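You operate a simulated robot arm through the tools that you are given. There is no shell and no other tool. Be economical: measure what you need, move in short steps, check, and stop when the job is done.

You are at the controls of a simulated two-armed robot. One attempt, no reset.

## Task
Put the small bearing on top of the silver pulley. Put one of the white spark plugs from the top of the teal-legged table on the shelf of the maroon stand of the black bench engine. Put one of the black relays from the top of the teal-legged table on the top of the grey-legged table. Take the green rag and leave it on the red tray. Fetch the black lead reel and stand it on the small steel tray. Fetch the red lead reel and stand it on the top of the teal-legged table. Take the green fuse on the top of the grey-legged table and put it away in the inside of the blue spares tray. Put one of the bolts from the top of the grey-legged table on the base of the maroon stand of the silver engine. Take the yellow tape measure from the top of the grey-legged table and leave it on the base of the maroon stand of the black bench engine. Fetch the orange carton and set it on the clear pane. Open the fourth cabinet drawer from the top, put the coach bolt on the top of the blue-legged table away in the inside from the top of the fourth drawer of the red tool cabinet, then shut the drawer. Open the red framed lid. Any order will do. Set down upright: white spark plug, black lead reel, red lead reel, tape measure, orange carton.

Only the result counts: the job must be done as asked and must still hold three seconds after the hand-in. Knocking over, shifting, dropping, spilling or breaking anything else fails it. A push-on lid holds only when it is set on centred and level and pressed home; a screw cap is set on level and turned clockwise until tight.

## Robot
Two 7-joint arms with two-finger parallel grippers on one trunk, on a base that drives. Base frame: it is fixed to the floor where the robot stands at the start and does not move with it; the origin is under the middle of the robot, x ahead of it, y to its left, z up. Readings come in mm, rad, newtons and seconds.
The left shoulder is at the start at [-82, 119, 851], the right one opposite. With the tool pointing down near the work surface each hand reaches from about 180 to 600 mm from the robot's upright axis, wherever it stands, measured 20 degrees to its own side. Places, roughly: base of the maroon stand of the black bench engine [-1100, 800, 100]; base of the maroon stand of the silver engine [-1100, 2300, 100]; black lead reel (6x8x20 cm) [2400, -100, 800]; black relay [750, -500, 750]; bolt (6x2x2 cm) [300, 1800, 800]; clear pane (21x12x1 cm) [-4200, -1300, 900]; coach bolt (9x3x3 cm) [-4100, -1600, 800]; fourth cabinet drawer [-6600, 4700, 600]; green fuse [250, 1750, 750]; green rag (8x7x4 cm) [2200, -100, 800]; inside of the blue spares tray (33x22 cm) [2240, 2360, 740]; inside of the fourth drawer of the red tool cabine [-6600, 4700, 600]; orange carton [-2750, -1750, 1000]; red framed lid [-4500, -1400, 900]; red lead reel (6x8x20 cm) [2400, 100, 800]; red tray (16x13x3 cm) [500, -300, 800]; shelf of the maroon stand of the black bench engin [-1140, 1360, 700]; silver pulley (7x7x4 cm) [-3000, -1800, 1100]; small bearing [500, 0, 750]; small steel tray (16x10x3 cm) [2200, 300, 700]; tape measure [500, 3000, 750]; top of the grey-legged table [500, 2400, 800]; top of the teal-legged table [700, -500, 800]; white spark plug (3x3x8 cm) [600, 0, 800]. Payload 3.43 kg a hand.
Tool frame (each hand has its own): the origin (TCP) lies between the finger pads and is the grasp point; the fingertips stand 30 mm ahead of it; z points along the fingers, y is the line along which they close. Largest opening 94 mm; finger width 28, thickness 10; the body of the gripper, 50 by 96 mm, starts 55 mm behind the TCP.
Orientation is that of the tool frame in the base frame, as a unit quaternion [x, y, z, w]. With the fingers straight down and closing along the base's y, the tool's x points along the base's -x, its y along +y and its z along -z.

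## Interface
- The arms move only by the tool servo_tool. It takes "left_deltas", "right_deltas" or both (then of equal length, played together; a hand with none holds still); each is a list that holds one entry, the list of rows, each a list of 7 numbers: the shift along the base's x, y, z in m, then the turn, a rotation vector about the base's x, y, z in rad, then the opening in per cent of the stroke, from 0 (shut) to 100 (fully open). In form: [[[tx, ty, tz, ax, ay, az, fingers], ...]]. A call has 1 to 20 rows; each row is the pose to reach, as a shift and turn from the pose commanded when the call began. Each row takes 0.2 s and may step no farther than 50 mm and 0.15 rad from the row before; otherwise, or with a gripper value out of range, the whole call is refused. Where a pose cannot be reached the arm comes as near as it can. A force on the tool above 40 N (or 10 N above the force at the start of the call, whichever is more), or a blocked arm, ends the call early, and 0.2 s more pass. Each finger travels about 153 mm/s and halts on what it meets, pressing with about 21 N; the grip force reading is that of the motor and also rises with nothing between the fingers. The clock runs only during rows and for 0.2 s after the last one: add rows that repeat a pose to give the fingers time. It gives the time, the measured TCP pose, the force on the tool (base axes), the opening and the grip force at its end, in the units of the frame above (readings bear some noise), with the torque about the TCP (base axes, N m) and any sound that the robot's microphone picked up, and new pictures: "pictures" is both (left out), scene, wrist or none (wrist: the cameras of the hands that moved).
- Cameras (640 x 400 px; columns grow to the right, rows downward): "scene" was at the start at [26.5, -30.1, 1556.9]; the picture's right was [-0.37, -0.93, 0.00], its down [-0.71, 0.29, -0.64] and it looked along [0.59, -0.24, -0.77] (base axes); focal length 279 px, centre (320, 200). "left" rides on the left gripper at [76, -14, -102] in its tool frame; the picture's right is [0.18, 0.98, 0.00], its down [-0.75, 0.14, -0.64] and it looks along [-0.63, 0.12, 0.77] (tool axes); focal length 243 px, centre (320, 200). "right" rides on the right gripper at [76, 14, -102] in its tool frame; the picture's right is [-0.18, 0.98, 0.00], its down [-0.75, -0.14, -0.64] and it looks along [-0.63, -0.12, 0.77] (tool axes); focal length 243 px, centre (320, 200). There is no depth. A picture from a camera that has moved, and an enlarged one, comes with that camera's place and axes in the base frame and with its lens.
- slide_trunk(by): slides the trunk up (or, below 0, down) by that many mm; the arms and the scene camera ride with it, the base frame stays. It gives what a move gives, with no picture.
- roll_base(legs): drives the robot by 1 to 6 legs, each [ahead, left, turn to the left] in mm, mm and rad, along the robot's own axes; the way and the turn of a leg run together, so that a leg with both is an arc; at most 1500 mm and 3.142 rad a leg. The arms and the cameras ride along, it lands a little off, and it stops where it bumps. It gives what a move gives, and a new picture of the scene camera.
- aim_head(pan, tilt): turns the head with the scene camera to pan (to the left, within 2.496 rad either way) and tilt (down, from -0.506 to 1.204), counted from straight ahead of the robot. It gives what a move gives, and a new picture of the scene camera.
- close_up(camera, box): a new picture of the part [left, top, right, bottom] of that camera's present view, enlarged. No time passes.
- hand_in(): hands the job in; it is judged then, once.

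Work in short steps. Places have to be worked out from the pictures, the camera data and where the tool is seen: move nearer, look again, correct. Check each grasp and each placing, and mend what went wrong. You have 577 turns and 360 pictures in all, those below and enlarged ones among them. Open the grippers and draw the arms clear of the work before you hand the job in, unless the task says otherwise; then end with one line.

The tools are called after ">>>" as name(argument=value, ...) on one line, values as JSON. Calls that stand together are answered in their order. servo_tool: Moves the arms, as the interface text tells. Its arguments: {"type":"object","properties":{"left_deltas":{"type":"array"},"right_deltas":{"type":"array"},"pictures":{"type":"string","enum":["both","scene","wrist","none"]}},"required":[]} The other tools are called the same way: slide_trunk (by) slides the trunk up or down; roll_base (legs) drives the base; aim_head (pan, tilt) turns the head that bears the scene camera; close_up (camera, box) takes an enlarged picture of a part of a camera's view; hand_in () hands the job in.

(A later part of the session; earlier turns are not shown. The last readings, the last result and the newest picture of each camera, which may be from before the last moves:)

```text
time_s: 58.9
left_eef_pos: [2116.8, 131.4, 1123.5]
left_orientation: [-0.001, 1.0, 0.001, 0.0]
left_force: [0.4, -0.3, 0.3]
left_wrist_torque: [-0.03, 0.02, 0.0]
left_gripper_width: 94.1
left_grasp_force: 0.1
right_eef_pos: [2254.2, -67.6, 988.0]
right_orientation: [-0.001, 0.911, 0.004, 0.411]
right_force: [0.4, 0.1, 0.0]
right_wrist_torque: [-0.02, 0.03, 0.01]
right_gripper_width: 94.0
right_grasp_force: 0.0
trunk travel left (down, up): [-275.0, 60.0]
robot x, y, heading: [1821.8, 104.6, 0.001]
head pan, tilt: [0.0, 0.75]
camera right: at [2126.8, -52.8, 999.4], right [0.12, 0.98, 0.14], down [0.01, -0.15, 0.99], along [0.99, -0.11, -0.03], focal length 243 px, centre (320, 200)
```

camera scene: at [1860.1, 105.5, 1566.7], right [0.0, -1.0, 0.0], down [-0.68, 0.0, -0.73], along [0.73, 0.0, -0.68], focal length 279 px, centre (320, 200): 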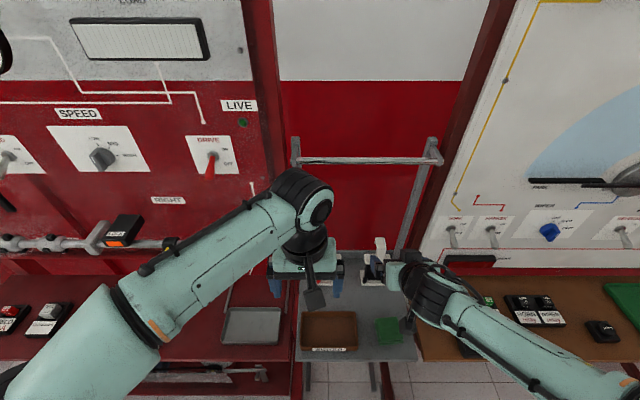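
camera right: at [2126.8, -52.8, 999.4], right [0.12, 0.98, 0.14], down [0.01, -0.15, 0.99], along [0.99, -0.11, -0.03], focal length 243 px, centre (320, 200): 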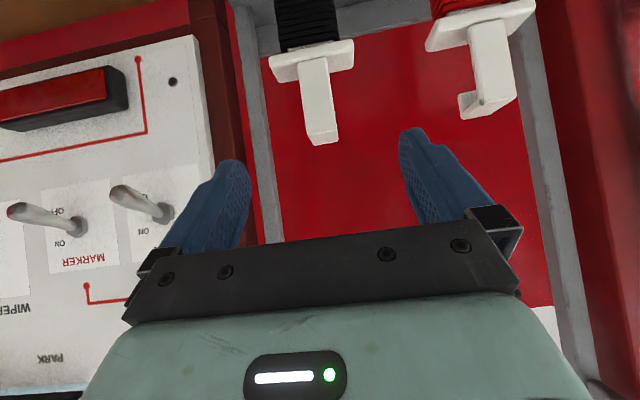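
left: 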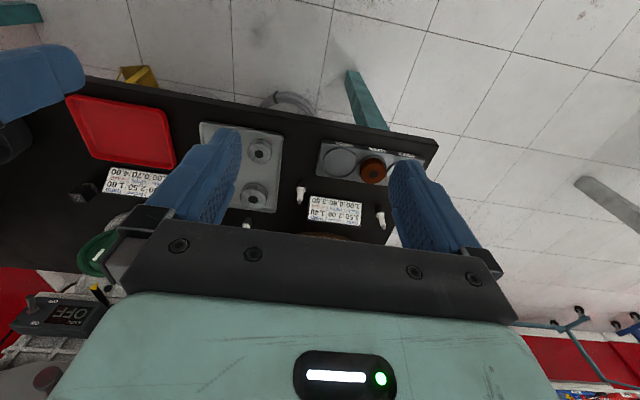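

Handle lies straight ahead in line: y ≈ -68, z 853–928. I advance along the tool axis to grasp it and close.

>>> servo_tool(right_deltas=[[[0.035, 0, -0.03, 0, 0, 0, 100], [0.07, 0, -0.06, 0, 0, 0, 100], [0.1, 0, -0.085, 0, 0, 0, 100], [0.114, 0, -0.095, 0, 0, 0, 100], [0.114, 0, -0.095, 0, 0, 0, 100], [0.114, 0, -0.095, 0, 0, 0, 0], [0.114, 0, -0.095, 0, 0, 0, 0], [0.114, 0, -0.095, 0, 0, 0, 0]]], pictures="wrist")

```text
time_s: 60.7
left_eef_pos: [2117.6, 129.9, 1123.9]
left_orientation: [-0.001, 1.0, 0.0, -0.001]
left_force: [-0.5, -0.1, 0.2]
left_wrist_torque: [-0.01, 0.02, -0.02]
left_gripper_width: 93.9
left_grasp_force: 0.0
right_eef_pos: [2366.1, -66.9, 893.2]
right_orientation: [-0.002, 0.911, 0.004, 0.412]
right_force: [0.4, -0.8, 0.6]
right_wrist_torque: [-0.14, -0.1, -0.02]
right_gripper_width: 32.5
right_grasp_force: 20.8
trunk travel left (down, up): [-275.0, 60.0]
robot x, y, heading: [1819.3, 110.7, 0.003]
head pan, tilt: [0.0, 0.75]
camera right: at [2239.6, -52.8, 904.1], right [0.12, 0.98, 0.14], down [0.02, -0.15, 0.99], along [0.99, -0.11, -0.03], focal length 243 px, centre (320, 200)
```

right: 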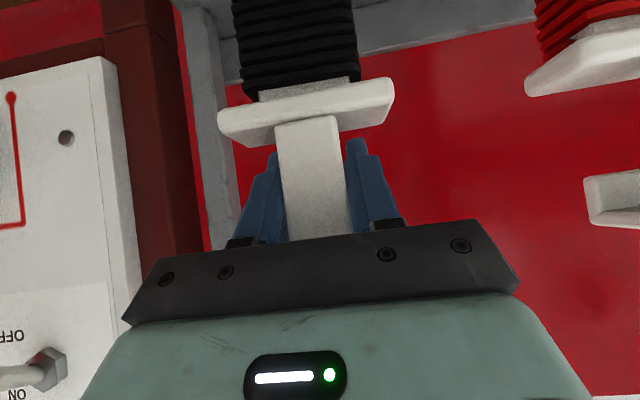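

Firm grip on the reel handle (32 mm). I lift and draw it back, clear of the red reel.

>>> servo_tool(right_deltas=[[[0, 0, 0.04, 0, 0, 0, 0], [0, 0, 0.08, 0, 0, 0, 0], [0, 0, 0.11, 0, 0, 0, 0], [-0.04, 0, 0.12, 0, 0, 0, 0], [-0.08, 0, 0.12, 0, 0, 0, 0], [-0.12, 0, 0.12, 0, 0, 0, 0], [-0.12, 0, 0.12, 0, 0, 0, 0]]], pictures="scene")

```text
time_s: 62.3
left_eef_pos: [2117.5, 130.3, 1122.8]
left_orientation: [-0.001, 1.0, 0.0, 0.0]
left_force: [-0.5, -0.8, 0.1]
left_wrist_torque: [-0.02, 0.05, -0.06]
left_gripper_width: 94.0
left_grasp_force: 0.1
right_eef_pos: [2247.1, -63.2, 1011.6]
right_orientation: [-0.001, 0.911, 0.004, 0.413]
right_force: [0.8, 1.2, -1.7]
right_wrist_torque: [0.01, -0.02, 0.0]
right_gripper_width: 32.4
right_grasp_force: 21.0
trunk travel left (down, up): [-275.0, 60.0]
robot x, y, heading: [1823.0, 108.5, 0.001]
head pan, tilt: [0.0, 0.75]
camera scene: at [1860.5, 105.4, 1566.8], right [0.0, -1.0, 0.0], down [-0.68, 0.0, -0.73], along [0.73, 0.0, -0.68], focal length 279 px, centre (320, 200)
```

scene: 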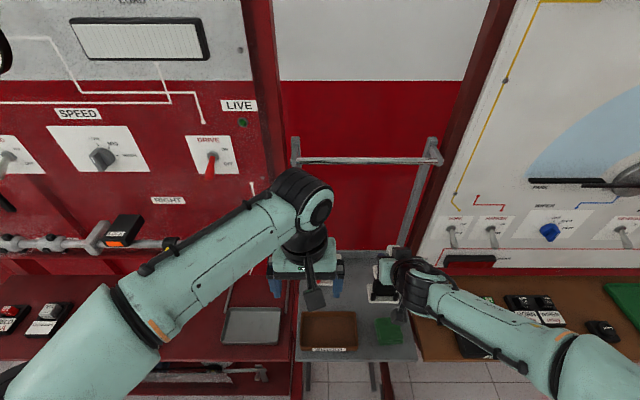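

Reel is up. I strafe left so the steel tray lies ahead of the right hand.

>>> roll_base(legs=[[-80, 0, 0], [0, 370, 0]])

>>> close_up(camera="right", box=[0, 0, 640, 400])

```text
time_s: 66.8
left_eef_pos: [2036.8, 500.1, 1123.7]
left_orientation: [-0.002, 1.0, 0.0, 0.0]
left_force: [-0.1, -0.4, -0.2]
left_wrist_torque: [0.02, -0.04, 0.02]
left_gripper_width: 94.1
left_grasp_force: 0.1
right_eef_pos: [2164.9, 307.8, 1010.8]
right_orientation: [-0.003, 0.911, 0.004, 0.412]
right_force: [-0.2, -0.1, -1.7]
right_wrist_torque: [0.0, -0.03, 0.05]
right_gripper_width: 32.3
right_grasp_force: 21.4
trunk travel left (down, up): [-275.0, 60.0]
robot x, y, heading: [1741.7, 477.2, 0.004]
head pan, tilt: [0.0, 0.75]
camera scene: at [1778.0, 475.6, 1566.8], right [0.0, -1.0, 0.0], down [-0.68, 0.0, -0.73], along [0.73, 0.0, -0.68], focal length 279 px, centre (320, 200)
```

scene: 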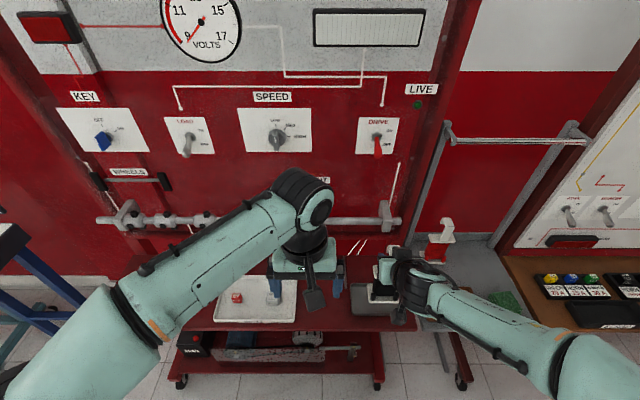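

```text
1.00 times, centred on (320, 200) of right (not enlarged: the box is as wide or as high as the picture)
camera zoom: at [2038.3, 321.5, 1022.5], right [0.11, 0.98, 0.14], down [0.02, -0.15, 0.99], along [0.99, -0.11, -0.03], focal length 243 px, centre (320, 200)
```

zoom: 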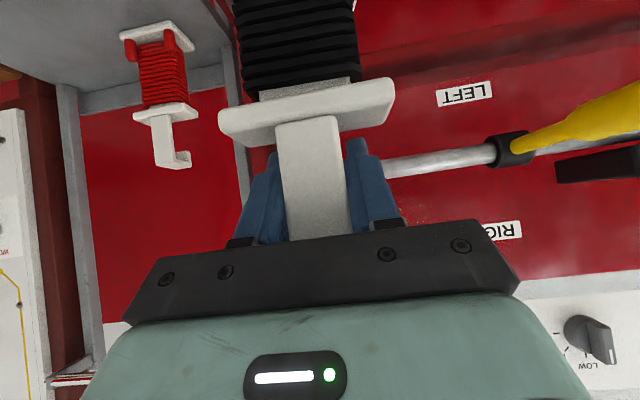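

Tray computed at about (2204,304), rim z ≈ 755. I move over and lower to just above it, then look.

>>> servo_tool(right_deltas=[[[0.037, -0.004, 0, 0, 0, 0, 0], [0.037, -0.004, -0.03, 0, 0, 0, 0], [0.037, -0.004, -0.06, 0, 0, 0, 0], [0.037, -0.004, -0.06, 0, 0, 0, 0]]], pictures="none")

>>> close_up(camera="scene", box=[320, 240, 460, 340])

>>> close_up(camera="left", box=[0, 0, 640, 400])

```text
time_s: 67.8
left_eef_pos: [2035.6, 500.7, 1123.5]
left_orientation: [-0.002, 1.0, 0.001, 0.0]
left_force: [-0.1, -0.6, 0.7]
left_wrist_torque: [0.0, -0.01, 0.01]
left_gripper_width: 94.0
left_grasp_force: 0.0
right_eef_pos: [2202.0, 305.4, 952.2]
right_orientation: [-0.002, 0.911, 0.004, 0.412]
right_force: [-0.3, -0.7, -0.9]
right_wrist_torque: [0.01, 0.0, -0.01]
right_gripper_width: 32.2
right_grasp_force: 21.2
trunk travel left (down, up): [-275.0, 60.0]
robot x, y, heading: [1738.1, 474.8, 0.003]
head pan, tilt: [0.0, 0.75]
```

```text
4.00 times, centred on (390, 290) of scene
camera zoom: at [1777.6, 475.6, 1566.8], right [0.0, -1.0, 0.0], down [-0.68, 0.0, -0.73], along [0.73, 0.0, -0.68], focal length 1114 px, centre (40, -160)
```

zoom: 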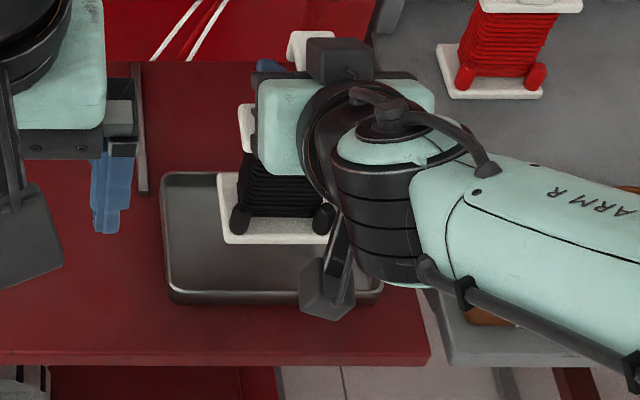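

```text
1.00 times, centred on (320, 200) of left (not enlarged: the box is as wide or as high as the picture)
camera zoom: at [1958.9, 485.7, 1224.7], right [-0.19, 0.98, 0.0], down [0.75, 0.14, 0.64], along [0.63, 0.12, -0.77], focal length 243 px, centre (320, 200)
```

zoom: 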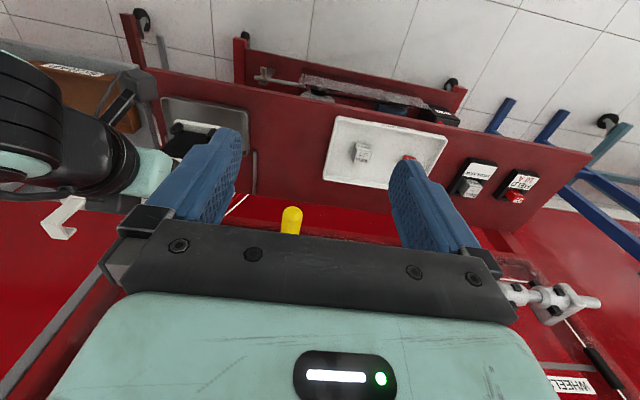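

Centred in x, about 8 mm off in y. I shift and lower 35 mm.

>>> servo_tool(right_deltas=[[[0.0, -0.008, -0.015, 0, 0, 0, 0], [0.0, -0.008, -0.035, 0, 0, 0, 0], [0.0, -0.008, -0.035, 0, 0, 0, 0]]], pictures="none")

>>> close_up(camera="scene", box=[320, 240, 460, 340])

```text
time_s: 68.6
left_eef_pos: [2036.3, 500.7, 1123.9]
left_orientation: [-0.002, 1.0, 0.0, 0.0]
left_force: [-0.4, -0.1, 0.6]
left_wrist_torque: [0.03, -0.02, -0.01]
left_gripper_width: 94.0
left_grasp_force: 0.0
right_eef_pos: [2203.3, 295.8, 916.7]
right_orientation: [-0.002, 0.911, 0.003, 0.412]
right_force: [0.2, -0.5, -2.4]
right_wrist_torque: [-0.02, -0.01, 0.01]
right_gripper_width: 32.5
right_grasp_force: 20.7
trunk travel left (down, up): [-275.0, 60.0]
robot x, y, heading: [1738.8, 478.3, 0.004]
head pan, tilt: [0.0, 0.75]
```

```text
4.00 times, centred on (390, 290) of scene
camera zoom: at [1777.8, 475.5, 1566.8], right [0.0, -1.0, 0.0], down [-0.68, 0.0, -0.73], along [0.73, 0.0, -0.68], focal length 1114 px, centre (40, -160)
```

zoom: 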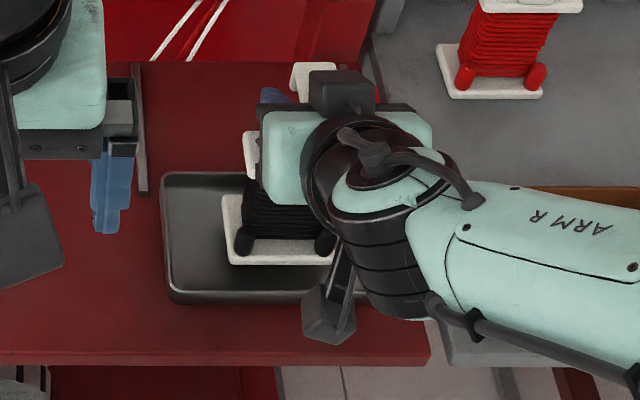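

Over the tray floor and inside the rim. I lower in small steps watching force.

>>> servo_tool(right_deltas=[[[0.0, 0, -0.006, 0, 0, 0, 0], [0.0, 0, -0.012, 0, 0, 0, 0], [0.0, 0, -0.012, 0, 0, 0, 0]]], pictures="none")

>>> servo_tool(right_deltas=[[[0.0, 0, -0.003, 0, 0, 0, 0], [0.0, 0, -0.006, 0, 0, 0, 0], [0.0, 0, -0.006, 0, 0, 0, 0]]], pictures="none")

```text
time_s: 69.4
left_eef_pos: [2035.6, 500.1, 1124.4]
left_orientation: [-0.002, 1.0, -0.001, 0.0]
left_force: [0.1, 1.4, -0.2]
left_wrist_torque: [0.01, 0.0, -0.02]
left_gripper_width: 94.2
left_grasp_force: 0.0
right_eef_pos: [2203.5, 295.6, 904.4]
right_orientation: [-0.002, 0.911, 0.004, 0.412]
right_force: [0.0, 1.0, -1.8]
right_wrist_torque: [0.0, -0.02, 0.0]
right_gripper_width: 32.2
right_grasp_force: 21.2
trunk travel left (down, up): [-275.0, 60.0]
robot x, y, heading: [1738.5, 475.8, 0.006]
head pan, tilt: [0.0, 0.75]
```

```text
time_s: 70.2
left_eef_pos: [2036.5, 501.4, 1124.0]
left_orientation: [-0.002, 1.0, 0.0, -0.001]
left_force: [-0.9, 0.3, -0.7]
left_wrist_torque: [-0.02, -0.04, 0.03]
left_gripper_width: 94.0
left_grasp_force: 0.0
right_eef_pos: [2202.3, 294.8, 897.2]
right_orientation: [-0.003, 0.911, 0.005, 0.412]
right_force: [0.2, -0.7, -1.7]
right_wrist_torque: [-0.01, 0.02, -0.04]
right_gripper_width: 32.3
right_grasp_force: 20.7
trunk travel left (down, up): [-275.0, 60.0]
robot x, y, heading: [1741.6, 480.2, 0.004]
head pan, tilt: [0.0, 0.75]
```

Still in the air; I continue down in small steps.

>>> servo_tool(right_deltas=[[[0.0, 0, -0.003, 0, 0, 0, 0], [0.0, 0, -0.006, 0, 0, 0, 0], [0.0, 0, -0.006, 0, 0, 0, 0]]], pictures="none")

>>> servo_tool(right_deltas=[[[0.0, 0, -0.003, 0, 0, 0, 0], [0.0, 0, -0.005, 0, 0, 0, 0], [0.0, 0, -0.005, 0, 0, 0, 0]]], pictures="none")

>>> close_up(camera="scene", box=[320, 240, 460, 340])

```text
time_s: 71.0
left_eef_pos: [2034.6, 502.4, 1124.7]
left_orientation: [-0.001, 1.0, 0.0, 0.001]
left_force: [-0.1, -0.8, 0.2]
left_wrist_torque: [0.0, -0.03, -0.01]
left_gripper_width: 94.2
left_grasp_force: 0.0
right_eef_pos: [2204.4, 296.4, 897.3]
right_orientation: [-0.003, 0.909, 0.003, 0.418]
right_force: [-3.3, 0.8, 30.5]
right_wrist_torque: [-0.14, 0.62, 0.03]
right_gripper_width: 32.0
right_grasp_force: 21.2
trunk travel left (down, up): [-275.0, 60.0]
robot x, y, heading: [1742.4, 476.5, -0.001]
head pan, tilt: [0.0, 0.75]
```

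```text
time_s: 71.6
left_eef_pos: [2034.6, 501.8, 1123.2]
left_orientation: [-0.001, 1.0, 0.0, 0.0]
left_force: [-0.3, 0.7, 0.1]
left_wrist_torque: [-0.02, -0.01, 0.0]
left_gripper_width: 94.0
left_grasp_force: 0.0
right_eef_pos: [2203.5, 296.4, 894.0]
right_orientation: [-0.005, 0.908, 0.004, 0.42]
right_force: [-6.4, 0.0, 12.4]
right_wrist_torque: [-0.09, 0.55, -0.06]
right_gripper_width: 32.2
right_grasp_force: 20.7
trunk travel left (down, up): [-275.0, 60.0]
robot x, y, heading: [1738.0, 477.8, 0.0]
head pan, tilt: [0.0, 0.75]
stopped in row 3 (right hand): the force on the tool passed its limit at 42 N (the readings are from after the stop); the commanded pose is now the measured one
```

```text
4.00 times, centred on (390, 290) of scene
camera zoom: at [1776.4, 475.5, 1566.5], right [0.0, -1.0, 0.0], down [-0.68, 0.0, -0.73], along [0.73, 0.0, -0.68], focal length 1114 px, centre (40, -160)
```

zoom: 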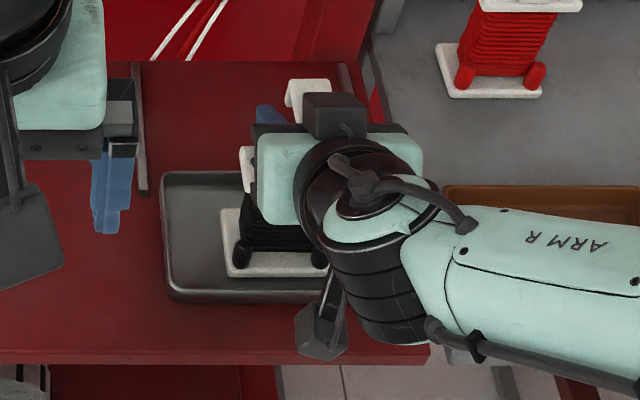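

Contact made on the tray floor. I ease off 2 mm, open, and withdraw along the tool axis.

>>> servo_tool(right_deltas=[[[0.0, 0, 0.002, 0, 0.017, 0, 0], [0.0, 0, 0.002, 0, 0.017, 0, 50], [0.0, 0, 0.002, 0, 0.017, 0, 100], [0, 0, 0.002, 0, 0.017, 0, 100], [-0.03, 0, 0.028, 0, 0.017, 0, 100], [-0.06, 0, 0.054, 0, 0.017, 0, 100], [-0.09, 0, 0.08, 0, 0.017, 0, 100], [-0.11, 0, 0.12, 0, 0.017, 0, 100]]], pictures="both")

```text
time_s: 73.4
left_eef_pos: [2034.8, 500.1, 1123.0]
left_orientation: [-0.001, 1.0, 0.0, 0.001]
left_force: [-0.2, -0.1, -0.2]
left_wrist_torque: [-0.01, 0.01, 0.03]
left_gripper_width: 93.9
left_grasp_force: 0.2
right_eef_pos: [2092.0, 295.5, 1012.4]
right_orientation: [-0.003, 0.912, 0.002, 0.41]
right_force: [-1.2, -0.1, 0.9]
right_wrist_torque: [0.01, 0.0, 0.0]
right_gripper_width: 93.9
right_grasp_force: 0.0
trunk travel left (down, up): [-275.0, 60.0]
robot x, y, heading: [1740.1, 478.4, 0.003]
head pan, tilt: [0.0, 0.75]
camera scene: at [1776.5, 475.9, 1566.8], right [0.0, -1.0, 0.0], down [-0.68, 0.0, -0.73], along [0.73, 0.0, -0.68], focal length 279 px, centre (320, 200)
camera right: at [1965.9, 308.9, 1024.8], right [0.11, 0.98, 0.14], down [0.02, -0.14, 0.99], along [0.99, -0.11, -0.04], focal length 243 px, centre (320, 200)
```

scene: 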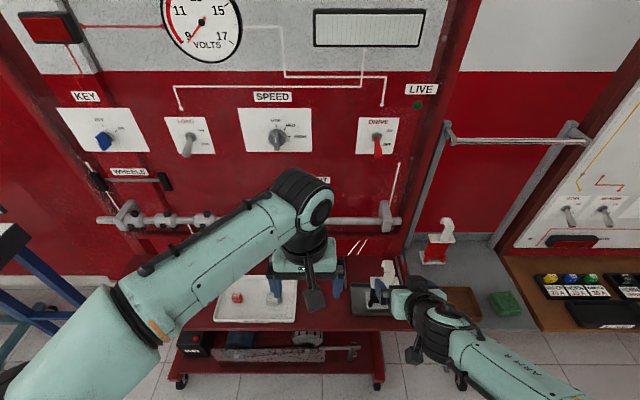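
right: 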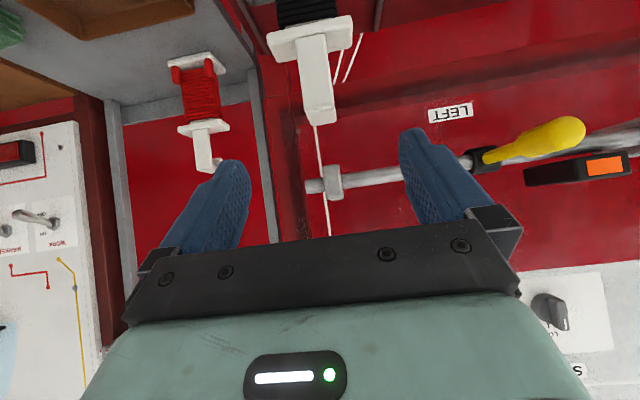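

Black reel stands in the tray. Next I tilt the left tool for the red reel and bring the right tool vertical for the rag, then strafe right.

>>> servo_tool(left_deltas=[[[0.03, 0, -0.02, 0, -0.14, 0, 100], [0.06, 0, -0.04, 0, -0.28, 0, 100], [0.09, 0, -0.06, 0, -0.42, 0, 100], [0.11, 0, -0.07, 0, -0.56, 0, 100], [0.12, 0, -0.07, 0, -0.7, 0, 100], [0.12, 0, -0.07, 0, -0.8, 0, 100]]], right_deltas=[[[0, 0, 0.01, 0, 0.14, 0, 100], [0, 0, 0.02, 0, 0.28, 0, 100], [0, 0, 0.03, 0, 0.42, 0, 100], [0, 0, 0.03, 0, 0.56, 0, 100], [0, 0, 0.03, 0, 0.7, 0, 100], [0, -0.03, 0.03, 0, 0.84, 0, 100]]], pictures="none")

>>> roll_base(legs=[[0, -478, 0], [80, 0, 0]])

>>> close_up(camera="right", box=[0, 0, 640, 400])

```text
time_s: 74.8
left_eef_pos: [2156.8, 499.3, 1054.4]
left_orientation: [-0.002, 0.921, -0.002, 0.389]
left_force: [0.3, -0.1, 0.3]
left_wrist_torque: [0.03, 0.01, 0.01]
left_gripper_width: 94.2
left_grasp_force: 0.0
right_eef_pos: [2093.7, 265.1, 1044.2]
right_orientation: [-0.002, 1.0, 0.004, 0.001]
right_force: [0.0, -0.3, -0.3]
right_wrist_torque: [0.01, -0.02, -0.01]
right_gripper_width: 94.1
right_grasp_force: 0.2
right hand out of reach, approached as far as the arm can: row 1
trunk travel left (down, up): [-275.0, 60.0]
robot x, y, heading: [1739.8, 476.7, 0.002]
head pan, tilt: [0.0, 0.75]
```

```text
time_s: 80.1
left_eef_pos: [2236.4, 26.8, 1054.0]
left_orientation: [-0.002, 0.921, -0.001, 0.389]
left_force: [-0.1, -0.2, -0.7]
left_wrist_torque: [0.0, 0.02, 0.0]
left_gripper_width: 93.9
left_grasp_force: 0.0
right_eef_pos: [2174.9, -208.0, 1043.6]
right_orientation: [-0.002, 1.0, 0.004, 0.002]
right_force: [0.3, 0.2, 0.0]
right_wrist_torque: [0.0, 0.04, 0.02]
right_gripper_width: 94.2
right_grasp_force: 0.2
trunk travel left (down, up): [-275.0, 60.0]
robot x, y, heading: [1820.0, 3.6, 0.006]
head pan, tilt: [0.0, 0.75]
camera scene: at [1859.2, 1.8, 1566.7], right [0.0, -1.0, 0.0], down [-0.68, 0.0, -0.73], along [0.73, 0.0, -0.68], focal length 279 px, centre (320, 200)
```

scene: 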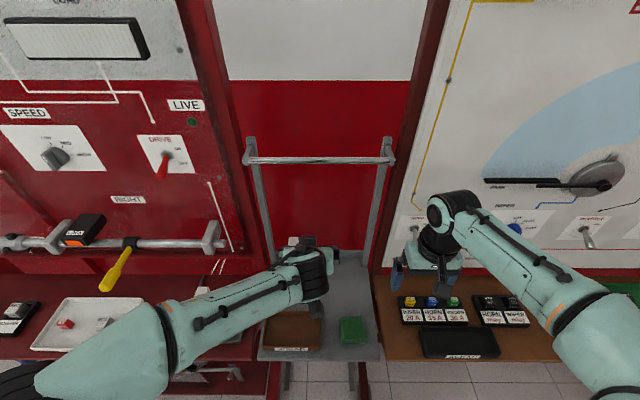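

```text
1.00 times, centred on (320, 200) of right (not enlarged: the box is as wide or as high as the picture)
camera zoom: at [2099.0, -194.2, 1146.4], right [0.18, 0.98, 0.01], down [0.75, -0.14, 0.64], along [0.63, -0.11, -0.77], focal length 243 px, centre (320, 200)
```

zoom: 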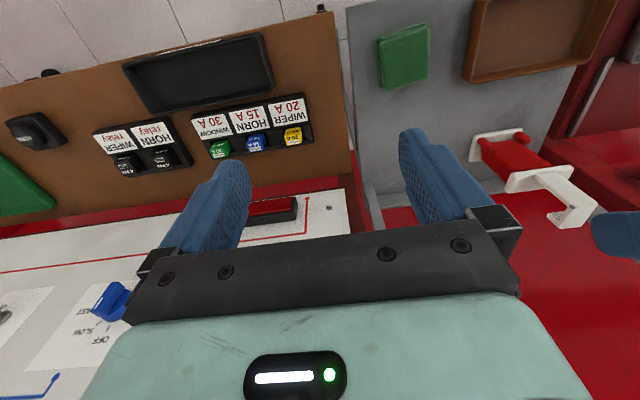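

Rag centre near (2182,-89), top z ≈ 755. I enlarge it to read size and orientation.

>>> close_up(camera="scene", box=[320, 300, 400, 350])

>>> close_up(camera="right", box=[360, 0, 480, 75])

```text
8.00 times, centred on (360, 325) of scene
camera zoom: at [1859.2, 1.8, 1566.7], right [0.0, -1.0, 0.0], down [-0.68, 0.0, -0.73], along [0.73, 0.0, -0.68], focal length 2229 px, centre (0, -800)
```

zoom: 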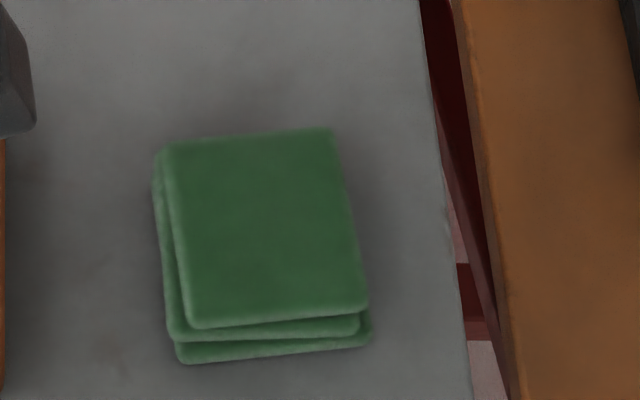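

```text
5.33 times, centred on (420, 38) of right
camera zoom: at [2099.0, -194.2, 1146.4], right [0.18, 0.98, 0.01], down [0.75, -0.14, 0.64], along [0.63, -0.11, -0.77], focal length 1294 px, centre (-213, 1067)
```

zoom: 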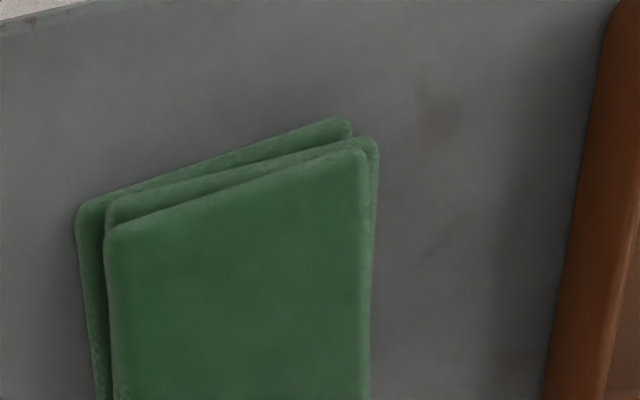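

Rag is about 66 mm across in y, centred near (2190,-93). I move the left hand aside and bring the right over the rag.

>>> servo_tool(left_deltas=[[[0, 0.03, 0, 0, 0, 0, 100], [0, 0.05, 0, 0, 0, 0, 100], [0, 0.05, 0, 0, 0, 0, 100], [0, 0.05, 0, 0, 0, 0, 100], [0, 0.05, 0, 0, 0, 0, 100], [0, 0.05, 0, 0, 0, 0, 100], [0, 0.05, 0, 0, 0, 0, 100], [0, 0.05, 0, 0, 0, 0, 100]]], right_deltas=[[[0, 0.0, -0.04, 0, 0, 0, 100], [0, 0.03, -0.075, 0, 0, 0, 100], [0.005, 0.06, -0.1, 0, 0, 0, 100], [0.01, 0.09, -0.13, 0, 0, 0, 100], [0.015, 0.115, -0.16, 0, 0, 0, 100], [0.015, 0.115, -0.2, 0, 0, 0, 100], [0.015, 0.115, -0.22, 0, 0, 0, 100], [0.015, 0.115, -0.22, 0, 0, 0, 100]]], pictures="both")

```text
time_s: 81.9
left_eef_pos: [2237.0, 76.2, 1054.3]
left_orientation: [-0.002, 0.921, 0.0, 0.39]
left_force: [0.6, -0.2, 0.2]
left_wrist_torque: [0.0, 0.02, 0.0]
left_gripper_width: 93.9
left_grasp_force: 0.0
right_eef_pos: [2188.9, -92.3, 823.6]
right_orientation: [-0.002, 1.0, 0.004, 0.002]
right_force: [-0.3, -1.0, -0.8]
right_wrist_torque: [-0.01, -0.01, 0.0]
right_gripper_width: 94.2
right_grasp_force: 0.0
trunk travel left (down, up): [-275.0, 60.0]
robot x, y, heading: [1819.5, 5.6, 0.004]
head pan, tilt: [0.0, 0.75]
camera scene: at [1858.3, 1.7, 1566.8], right [0.0, -1.0, 0.0], down [-0.68, 0.0, -0.73], along [0.73, 0.0, -0.68], focal length 279 px, centre (320, 200)
camera right: at [2112.3, -79.6, 926.4], right [0.18, 0.98, 0.01], down [0.75, -0.14, 0.64], along [0.63, -0.11, -0.77], focal length 243 px, centre (320, 200)
camera left: at [2109.3, 60.3, 1069.6], right [-0.13, 0.98, -0.13], down [0.06, 0.14, 0.99], along [0.99, 0.12, -0.08], focal length 243 px, centre (320, 200)
```

scene: 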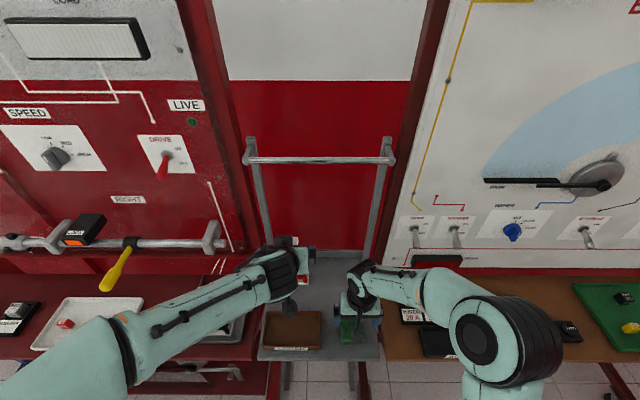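
right: 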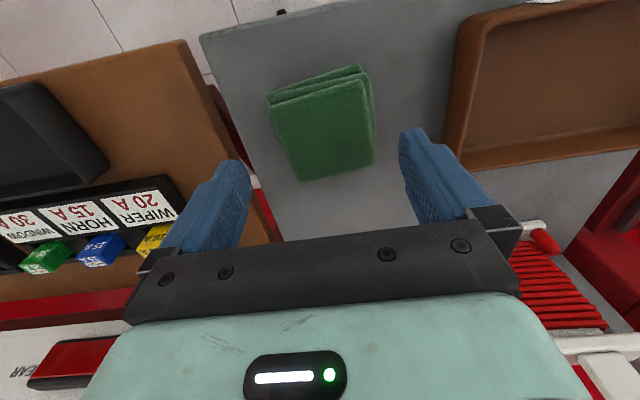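
left: 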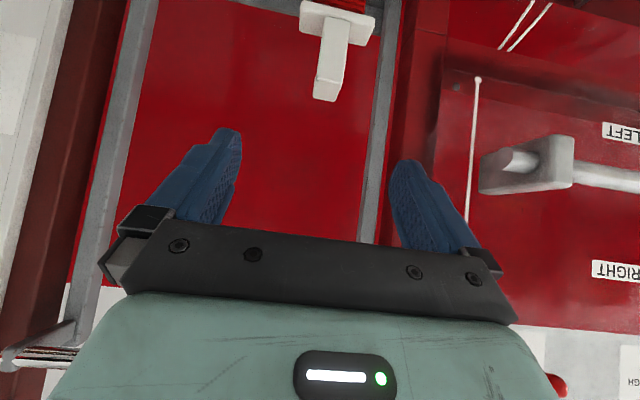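

Rag nearly centred between fingers. I shift +4 mm in y, descend to z≈763 and close.

>>> servo_tool(right_deltas=[[[-0.002, 0.004, -0.03, 0, 0, 0, 100], [-0.002, 0.004, -0.055, 0, 0, 0, 100], [-0.002, 0.004, -0.061, 0, 0, 0, 100], [-0.002, 0.004, -0.061, 0, 0, 0, 50], [-0.002, 0.004, -0.061, 0, 0, 0, 0], [-0.002, 0.004, -0.061, 0, 0, 0, 0]]], pictures="wrist")

```text
time_s: 82.7
left_eef_pos: [2235.1, 75.3, 1054.3]
left_orientation: [-0.002, 0.921, 0.0, 0.39]
left_force: [0.6, 0.0, -0.1]
left_wrist_torque: [0.0, 0.01, -0.03]
left_gripper_width: 94.2
left_grasp_force: 0.1
right_eef_pos: [2187.2, -89.7, 770.0]
right_orientation: [0.0, 1.0, 0.001, 0.002]
right_force: [-9.3, 0.2, 19.3]
right_wrist_torque: [-0.98, 0.52, -0.26]
right_gripper_width: 94.0
right_grasp_force: 0.1
trunk travel left (down, up): [-275.0, 60.0]
robot x, y, heading: [1821.5, 0.9, 0.008]
head pan, tilt: [0.0, 0.75]
stopped in row 3 (right hand): the force on the tool passed its limit at 49 N (the readings are from after the stop); the commanded pose is now the measured one
camera right: at [2111.2, -75.0, 873.1], right [0.18, 0.98, 0.0], down [0.75, -0.14, 0.65], along [0.64, -0.12, -0.76], focal length 243 px, centre (320, 200)
```

right: 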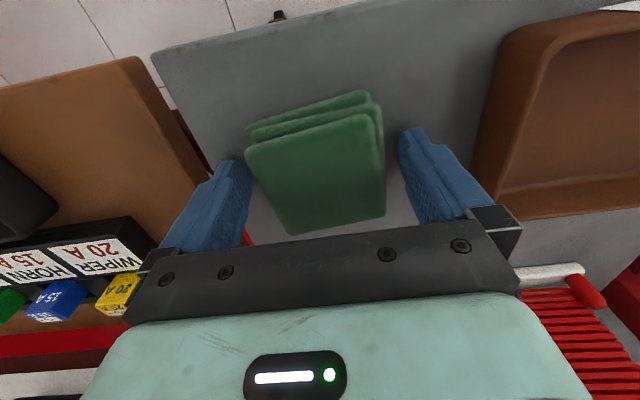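

The -y finger touched the rag's lower corner. I rise, shift 7 mm to -y and descend again.

>>> servo_tool(right_deltas=[[[0, 0, 0.02, 0, 0, 0, 100], [0.0, -0.007, 0.02, 0, 0, 0, 100], [0, -0.007, 0.0, 0, 0, 0, 100], [0, -0.007, -0.004, 0, 0, 0, 100], [0, -0.007, -0.004, 0, 0, 0, 100]]], pictures="wrist")

```text
time_s: 83.7
left_eef_pos: [2235.1, 75.6, 1055.3]
left_orientation: [-0.002, 0.921, -0.001, 0.39]
left_force: [1.3, -0.8, -0.6]
left_wrist_torque: [-0.01, -0.01, -0.02]
left_gripper_width: 93.9
left_grasp_force: 0.1
right_eef_pos: [2189.8, -96.6, 770.1]
right_orientation: [-0.002, 1.0, 0.001, 0.004]
right_force: [-9.2, 0.0, 21.5]
right_wrist_torque: [-1.02, 0.54, -0.29]
right_gripper_width: 93.5
right_grasp_force: 0.0
trunk travel left (down, up): [-275.0, 60.0]
robot x, y, heading: [1816.7, -0.5, 0.001]
head pan, tilt: [0.0, 0.75]
stopped in row 4 (right hand): the force on the tool passed its limit at 46 N (the readings are from after the stop); the commanded pose is now the measured one
camera right: at [2111.8, -82.0, 872.9], right [0.18, 0.98, 0.0], down [0.75, -0.14, 0.65], along [0.64, -0.11, -0.76], focal length 243 px, centre (320, 200)
```

right: 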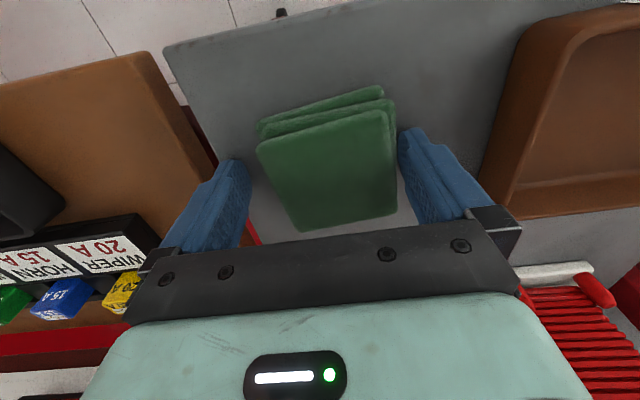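

Same height again, so that is likely the shelf itself (z≈740). I raise 3 mm, recentre slightly and close on the rag.

>>> servo_tool(right_deltas=[[[-0.003, 0.003, 0.004, 0, 0, 0, 100], [-0.003, 0.003, 0.004, 0, 0, 0, 60], [-0.003, 0.003, 0.004, 0, 0, 0, 20], [-0.003, 0.003, 0.004, 0, 0, 0, 0], [-0.003, 0.003, 0.004, 0, 0, 0, 0]]], pictures="wrist")

```text
time_s: 84.9
left_eef_pos: [2236.4, 76.0, 1054.3]
left_orientation: [-0.002, 0.921, 0.0, 0.389]
left_force: [-0.7, 0.0, -0.5]
left_wrist_torque: [-0.02, -0.01, -0.04]
left_gripper_width: 94.2
left_grasp_force: 0.2
right_eef_pos: [2187.0, -92.9, 771.8]
right_orientation: [-0.001, 1.0, 0.001, 0.004]
right_force: [-0.7, 0.3, -0.1]
right_wrist_torque: [-0.01, -0.01, 0.0]
right_gripper_width: 74.4
right_grasp_force: 21.5
trunk travel left (down, up): [-275.0, 60.0]
robot x, y, heading: [1819.3, 4.9, 0.005]
head pan, tilt: [0.0, 0.75]
camera right: at [2110.5, -79.5, 875.0], right [0.18, 0.98, 0.01], down [0.75, -0.14, 0.65], along [0.64, -0.11, -0.76], focal length 243 px, centre (320, 200)
```

right: 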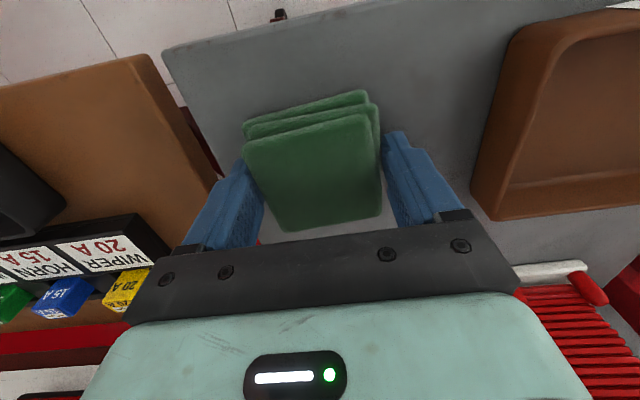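

Gripped at 74 mm. I lift and swing it right and back, clear of the left hand.

>>> servo_tool(right_deltas=[[[0, 0, 0.045, 0, 0, 0, 0], [0, 0, 0.09, 0, 0, 0, 0], [0, -0.02, 0.13, 0, 0, 0, 0], [-0.02, -0.06, 0.15, 0, 0, 0, 0], [-0.04, -0.1, 0.17, 0, 0, 0, 0], [-0.06, -0.14, 0.18, 0, 0, 0, 0], [-0.06, -0.14, 0.18, 0, 0, 0, 0]]], pictures="wrist")

```text
time_s: 86.5
left_eef_pos: [2236.3, 76.9, 1053.7]
left_orientation: [-0.002, 0.921, 0.0, 0.389]
left_force: [0.2, 0.0, 0.1]
left_wrist_torque: [-0.01, 0.0, 0.0]
left_gripper_width: 94.1
left_grasp_force: 0.2
right_eef_pos: [2126.7, -232.7, 953.6]
right_orientation: [-0.001, 1.0, 0.001, 0.005]
right_force: [-0.2, -0.1, -0.6]
right_wrist_torque: [0.02, -0.01, 0.0]
right_gripper_width: 74.1
right_grasp_force: 21.1
trunk travel left (down, up): [-275.0, 60.0]
robot x, y, heading: [1821.3, 4.9, 0.004]
head pan, tilt: [0.0, 0.75]
camera right: at [2049.0, -219.2, 1056.1], right [0.18, 0.98, 0.01], down [0.75, -0.14, 0.65], along [0.64, -0.11, -0.76], focal length 243 px, centre (320, 200)
```

right: 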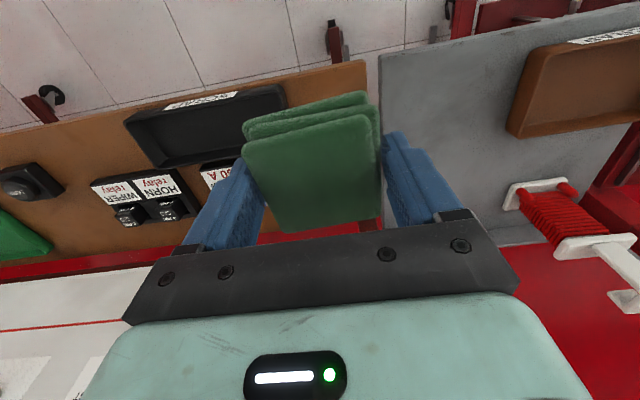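

Rag secure. Now the left hand goes to the red reel's handle at about (2370,83).

>>> servo_tool(left_deltas=[[[0.01, 0.006, -0.04, 0, 0, 0, 100], [0.02, 0.006, -0.064, 0, 0, 0, 100], [0.02, 0.006, -0.064, 0, 0, 0, 100]]], pictures="wrist")

```text
time_s: 87.3
left_eef_pos: [2257.4, 79.8, 991.6]
left_orientation: [-0.002, 0.921, 0.0, 0.39]
left_force: [0.5, 0.7, 0.0]
left_wrist_torque: [-0.01, -0.01, -0.01]
left_gripper_width: 94.0
left_grasp_force: 0.1
right_eef_pos: [2125.8, -232.2, 953.7]
right_orientation: [0.0, 1.0, 0.001, 0.005]
right_force: [-0.3, -0.1, -0.7]
right_wrist_torque: [0.02, -0.02, -0.02]
right_gripper_width: 74.0
right_grasp_force: 21.0
trunk travel left (down, up): [-275.0, 60.0]
robot x, y, heading: [1821.7, -1.2, 0.007]
head pan, tilt: [0.0, 0.75]
camera left: at [2129.4, 64.7, 1006.4], right [-0.13, 0.98, -0.13], down [0.06, 0.14, 0.99], along [0.99, 0.12, -0.08], focal length 243 px, centre (320, 200)
```

left: 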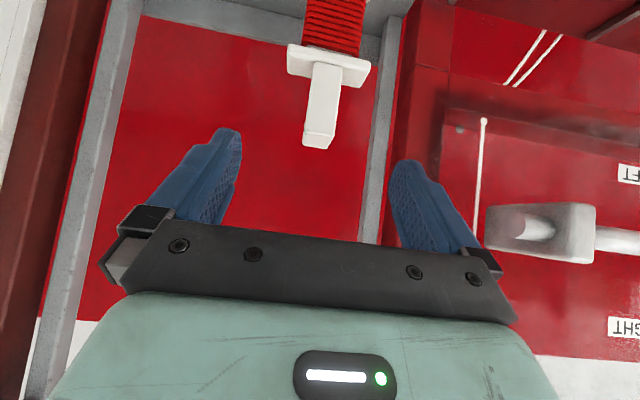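

Handle lined up (y≈82). Advance and close.

>>> servo_tool(left_deltas=[[[0.035, 0.002, -0.03, 0, 0, 0, 100], [0.07, 0.002, -0.06, 0, 0, 0, 100], [0.1, 0.002, -0.088, 0, 0, 0, 100], [0.112, 0.002, -0.098, 0, 0, 0, 100], [0.112, 0.002, -0.098, 0, 0, 0, 100], [0.112, 0.002, -0.098, 0, 0, 0, 0], [0.112, 0.002, -0.098, 0, 0, 0, 0], [0.112, 0.002, -0.098, 0, 0, 0, 0]]], pictures="wrist")

```text
time_s: 89.1
left_eef_pos: [2367.9, 81.5, 894.0]
left_orientation: [-0.002, 0.921, 0.0, 0.389]
left_force: [1.0, -0.8, -0.3]
left_wrist_torque: [0.0, -0.14, -0.03]
left_gripper_width: 32.6
left_grasp_force: 21.0
right_eef_pos: [2125.5, -234.5, 953.5]
right_orientation: [-0.001, 1.0, 0.002, 0.004]
right_force: [0.4, -0.2, -0.3]
right_wrist_torque: [0.01, 0.03, -0.04]
right_gripper_width: 73.9
right_grasp_force: 20.9
trunk travel left (down, up): [-275.0, 60.0]
robot x, y, heading: [1822.6, 1.1, 0.003]
head pan, tilt: [0.0, 0.75]
camera left: at [2240.8, 67.7, 909.0], right [-0.13, 0.98, -0.13], down [0.06, 0.14, 0.99], along [0.99, 0.12, -0.08], focal length 243 px, centre (320, 200)
```

left: 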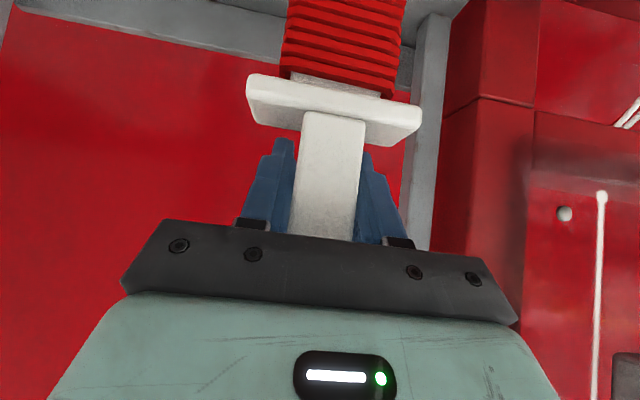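

Red reel gripped. I lift it and draw it back.

>>> servo_tool(left_deltas=[[[0, 0, 0.04, 0, 0, 0, 0], [0, 0, 0.08, 0, 0, 0, 0], [-0.02, 0, 0.12, 0, 0, 0, 0], [-0.06, 0, 0.14, 0, 0, 0, 0], [-0.1, 0, 0.16, 0, 0, 0, 0], [-0.14, 0.01, 0.16, 0, 0, 0, 0], [-0.14, 0.01, 0.16, 0, 0, 0, 0]]], pictures="none")

>>> roll_base(legs=[[-150, 0, 0], [0, 1000, 0], [-1400, 0, 0], [-370, 0, 0]])

>>> aim_head(pan=-0.7, tilt=0.6)

```text
time_s: 90.7
left_eef_pos: [2229.2, 93.2, 1053.9]
left_orientation: [-0.002, 0.921, 0.0, 0.389]
left_force: [-0.3, -0.4, -1.5]
left_wrist_torque: [0.02, 0.01, -0.02]
left_gripper_width: 32.1
left_grasp_force: 20.8
right_eef_pos: [2126.4, -233.3, 951.9]
right_orientation: [-0.001, 1.0, 0.002, 0.004]
right_force: [-0.2, 0.6, -0.1]
right_wrist_torque: [0.02, 0.0, -0.01]
right_gripper_width: 73.9
right_grasp_force: 21.1
trunk travel left (down, up): [-275.0, 60.0]
robot x, y, heading: [1819.2, 7.6, 0.006]
head pan, tilt: [0.0, 0.75]
```

```text
time_s: 109.6
left_eef_pos: [297.3, 1105.5, 1054.8]
left_orientation: [-0.009, 0.921, 0.002, 0.389]
left_force: [0.5, 0.1, -1.3]
left_wrist_torque: [-0.04, -0.03, -0.01]
left_gripper_width: 32.4
left_grasp_force: 21.3
right_eef_pos: [199.3, 777.1, 954.3]
right_orientation: [-0.01, 1.0, 0.002, 0.004]
right_force: [-0.7, 0.6, -1.1]
right_wrist_torque: [0.03, -0.03, -0.02]
right_gripper_width: 73.7
right_grasp_force: 21.2
trunk travel left (down, up): [-275.0, 60.0]
robot x, y, heading: [-112.3, 1010.5, 0.021]
head pan, tilt: [0.0, 0.75]
camera scene: at [-71.5, 1007.2, 1566.8], right [0.02, -1.0, 0.0], down [-0.68, -0.01, -0.73], along [0.73, 0.02, -0.68], focal length 279 px, centre (320, 200)
```

scene: 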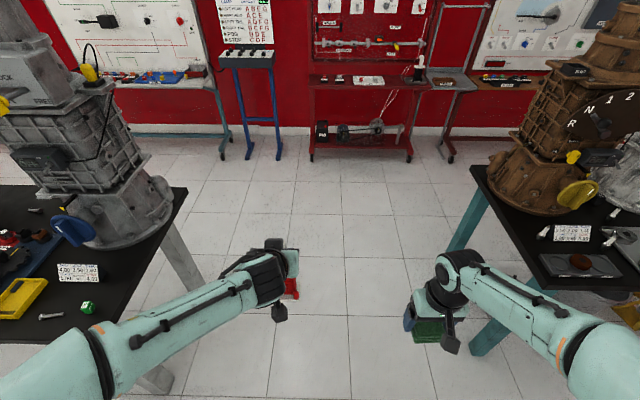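

```text
time_s: 110.6
left_eef_pos: [296.7, 1105.5, 1054.0]
left_orientation: [-0.01, 0.921, 0.003, 0.389]
left_force: [-0.8, 0.6, -2.4]
left_wrist_torque: [0.02, 0.0, 0.0]
left_gripper_width: 32.3
left_grasp_force: 20.8
right_eef_pos: [201.3, 779.0, 954.2]
right_orientation: [-0.01, 1.0, 0.001, 0.005]
right_force: [0.4, 0.1, 0.6]
right_wrist_torque: [0.0, 0.05, 0.01]
right_gripper_width: 73.6
right_grasp_force: 20.8
trunk travel left (down, up): [-275.0, 60.0]
robot x, y, heading: [-107.8, 1008.3, 0.023]
head pan, tilt: [-0.7, 0.6]
camera scene: at [-85.1, 950.0, 1579.6], right [-0.63, -0.78, 0.0], down [-0.44, 0.35, -0.82], along [0.64, -0.52, -0.57], focal length 279 px, centre (320, 200)
```

scene: 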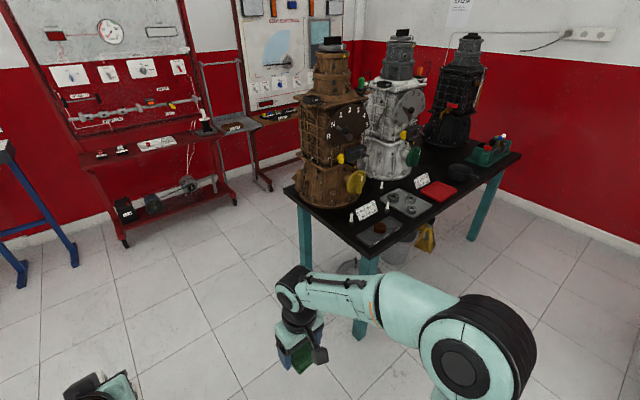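

I drive across to face the teal table and look down at it.

>>> roll_base(legs=[[0, -1150, -0.02]])

>>> aim_head(pan=-0.1, tilt=0.8)

```text
time_s: 120.9
left_eef_pos: [313.4, -44.4, 1053.9]
left_orientation: [-0.001, 0.921, -0.001, 0.389]
left_force: [0.0, -0.4, -2.0]
left_wrist_torque: [0.05, -0.02, 0.03]
left_gripper_width: 32.5
left_grasp_force: 21.6
right_eef_pos: [210.2, -370.0, 953.9]
right_orientation: [-0.001, 1.0, 0.002, 0.005]
right_force: [0.5, -0.3, 0.0]
right_wrist_torque: [0.02, 0.04, 0.02]
right_gripper_width: 73.6
right_grasp_force: 21.0
trunk travel left (down, up): [-275.0, 60.0]
robot x, y, heading: [-93.9, -131.5, 0.003]
head pan, tilt: [-0.7, 0.6]
camera scene: at [-71.6, -192.3, 1579.6], right [-0.64, -0.77, 0.0], down [-0.43, 0.36, -0.83], along [0.63, -0.53, -0.56], focal length 279 px, centre (320, 200)
```

scene: 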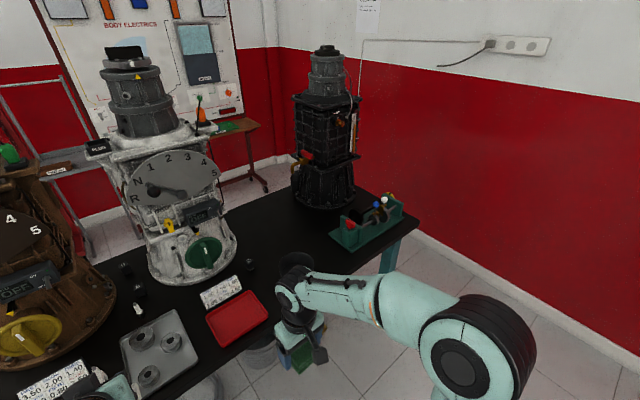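

```text
time_s: 121.9
left_eef_pos: [313.2, -43.1, 1054.8]
left_orientation: [-0.001, 0.921, -0.001, 0.389]
left_force: [0.5, -1.3, -2.4]
left_wrist_torque: [0.01, 0.02, 0.02]
left_gripper_width: 32.2
left_grasp_force: 21.1
right_eef_pos: [209.8, -371.0, 953.2]
right_orientation: [-0.001, 1.0, 0.002, 0.004]
right_force: [0.5, -0.4, -0.9]
right_wrist_torque: [0.03, -0.01, 0.01]
right_gripper_width: 73.5
right_grasp_force: 20.5
trunk travel left (down, up): [-275.0, 60.0]
robot x, y, heading: [-95.8, -139.4, 0.005]
head pan, tilt: [-0.099, 0.799]
camera scene: at [-59.1, -143.5, 1562.8], right [-0.1, -1.0, 0.0], down [-0.71, 0.07, -0.7], along [0.69, -0.07, -0.72], focal length 279 px, centre (320, 200)
```

scene: 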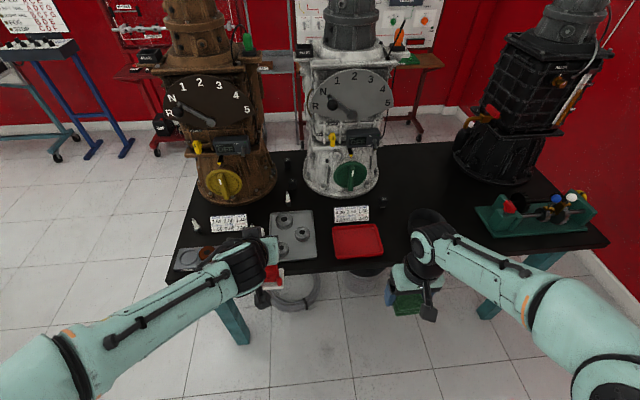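

Red tray at about (503,-320); a free spot for the reel lies at about (460,-720) at the table's front. I approach for the rag first.

>>> roll_base(legs=[[130, -70, 0]])

>>> close_up(camera="right", box=[0, 0, 640, 400])

```text
time_s: 123.3
left_eef_pos: [442.8, -113.7, 1055.2]
left_orientation: [-0.001, 0.921, 0.0, 0.389]
left_force: [0.2, 0.8, -1.5]
left_wrist_torque: [0.01, -0.03, -0.02]
left_gripper_width: 32.2
left_grasp_force: 20.9
right_eef_pos: [339.2, -440.9, 954.0]
right_orientation: [-0.001, 1.0, 0.003, 0.004]
right_force: [0.3, -0.1, -0.5]
right_wrist_torque: [-0.01, 0.02, -0.01]
right_gripper_width: 73.6
right_grasp_force: 21.0
trunk travel left (down, up): [-275.0, 60.0]
robot x, y, heading: [30.6, -203.4, 0.002]
head pan, tilt: [-0.099, 0.799]
camera scene: at [69.6, -214.1, 1562.7], right [-0.1, -1.0, 0.0], down [-0.71, 0.07, -0.7], along [0.69, -0.07, -0.72], focal length 279 px, centre (320, 200)
```

scene: 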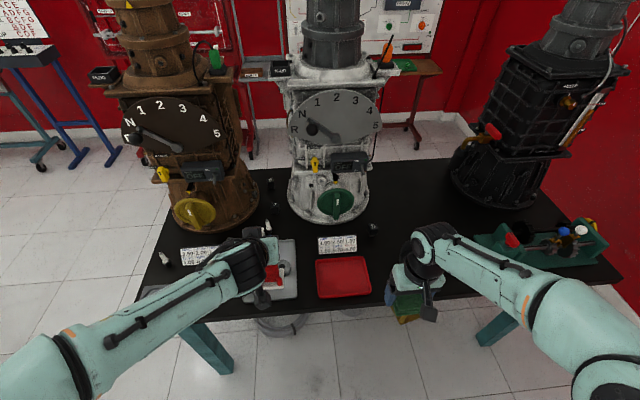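

```text
1.00 times, centred on (320, 200) of right (not enlarged: the box is as wide or as high as the picture)
camera zoom: at [262.5, -426.9, 1055.8], right [0.18, 0.98, 0.01], down [0.75, -0.14, 0.65], along [0.64, -0.11, -0.76], focal length 243 px, centre (320, 200)
```

zoom: 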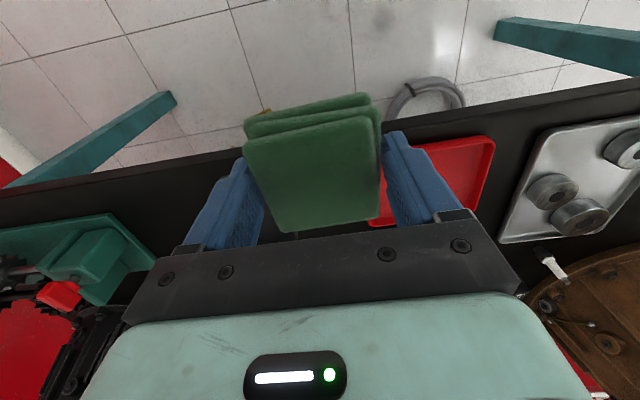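

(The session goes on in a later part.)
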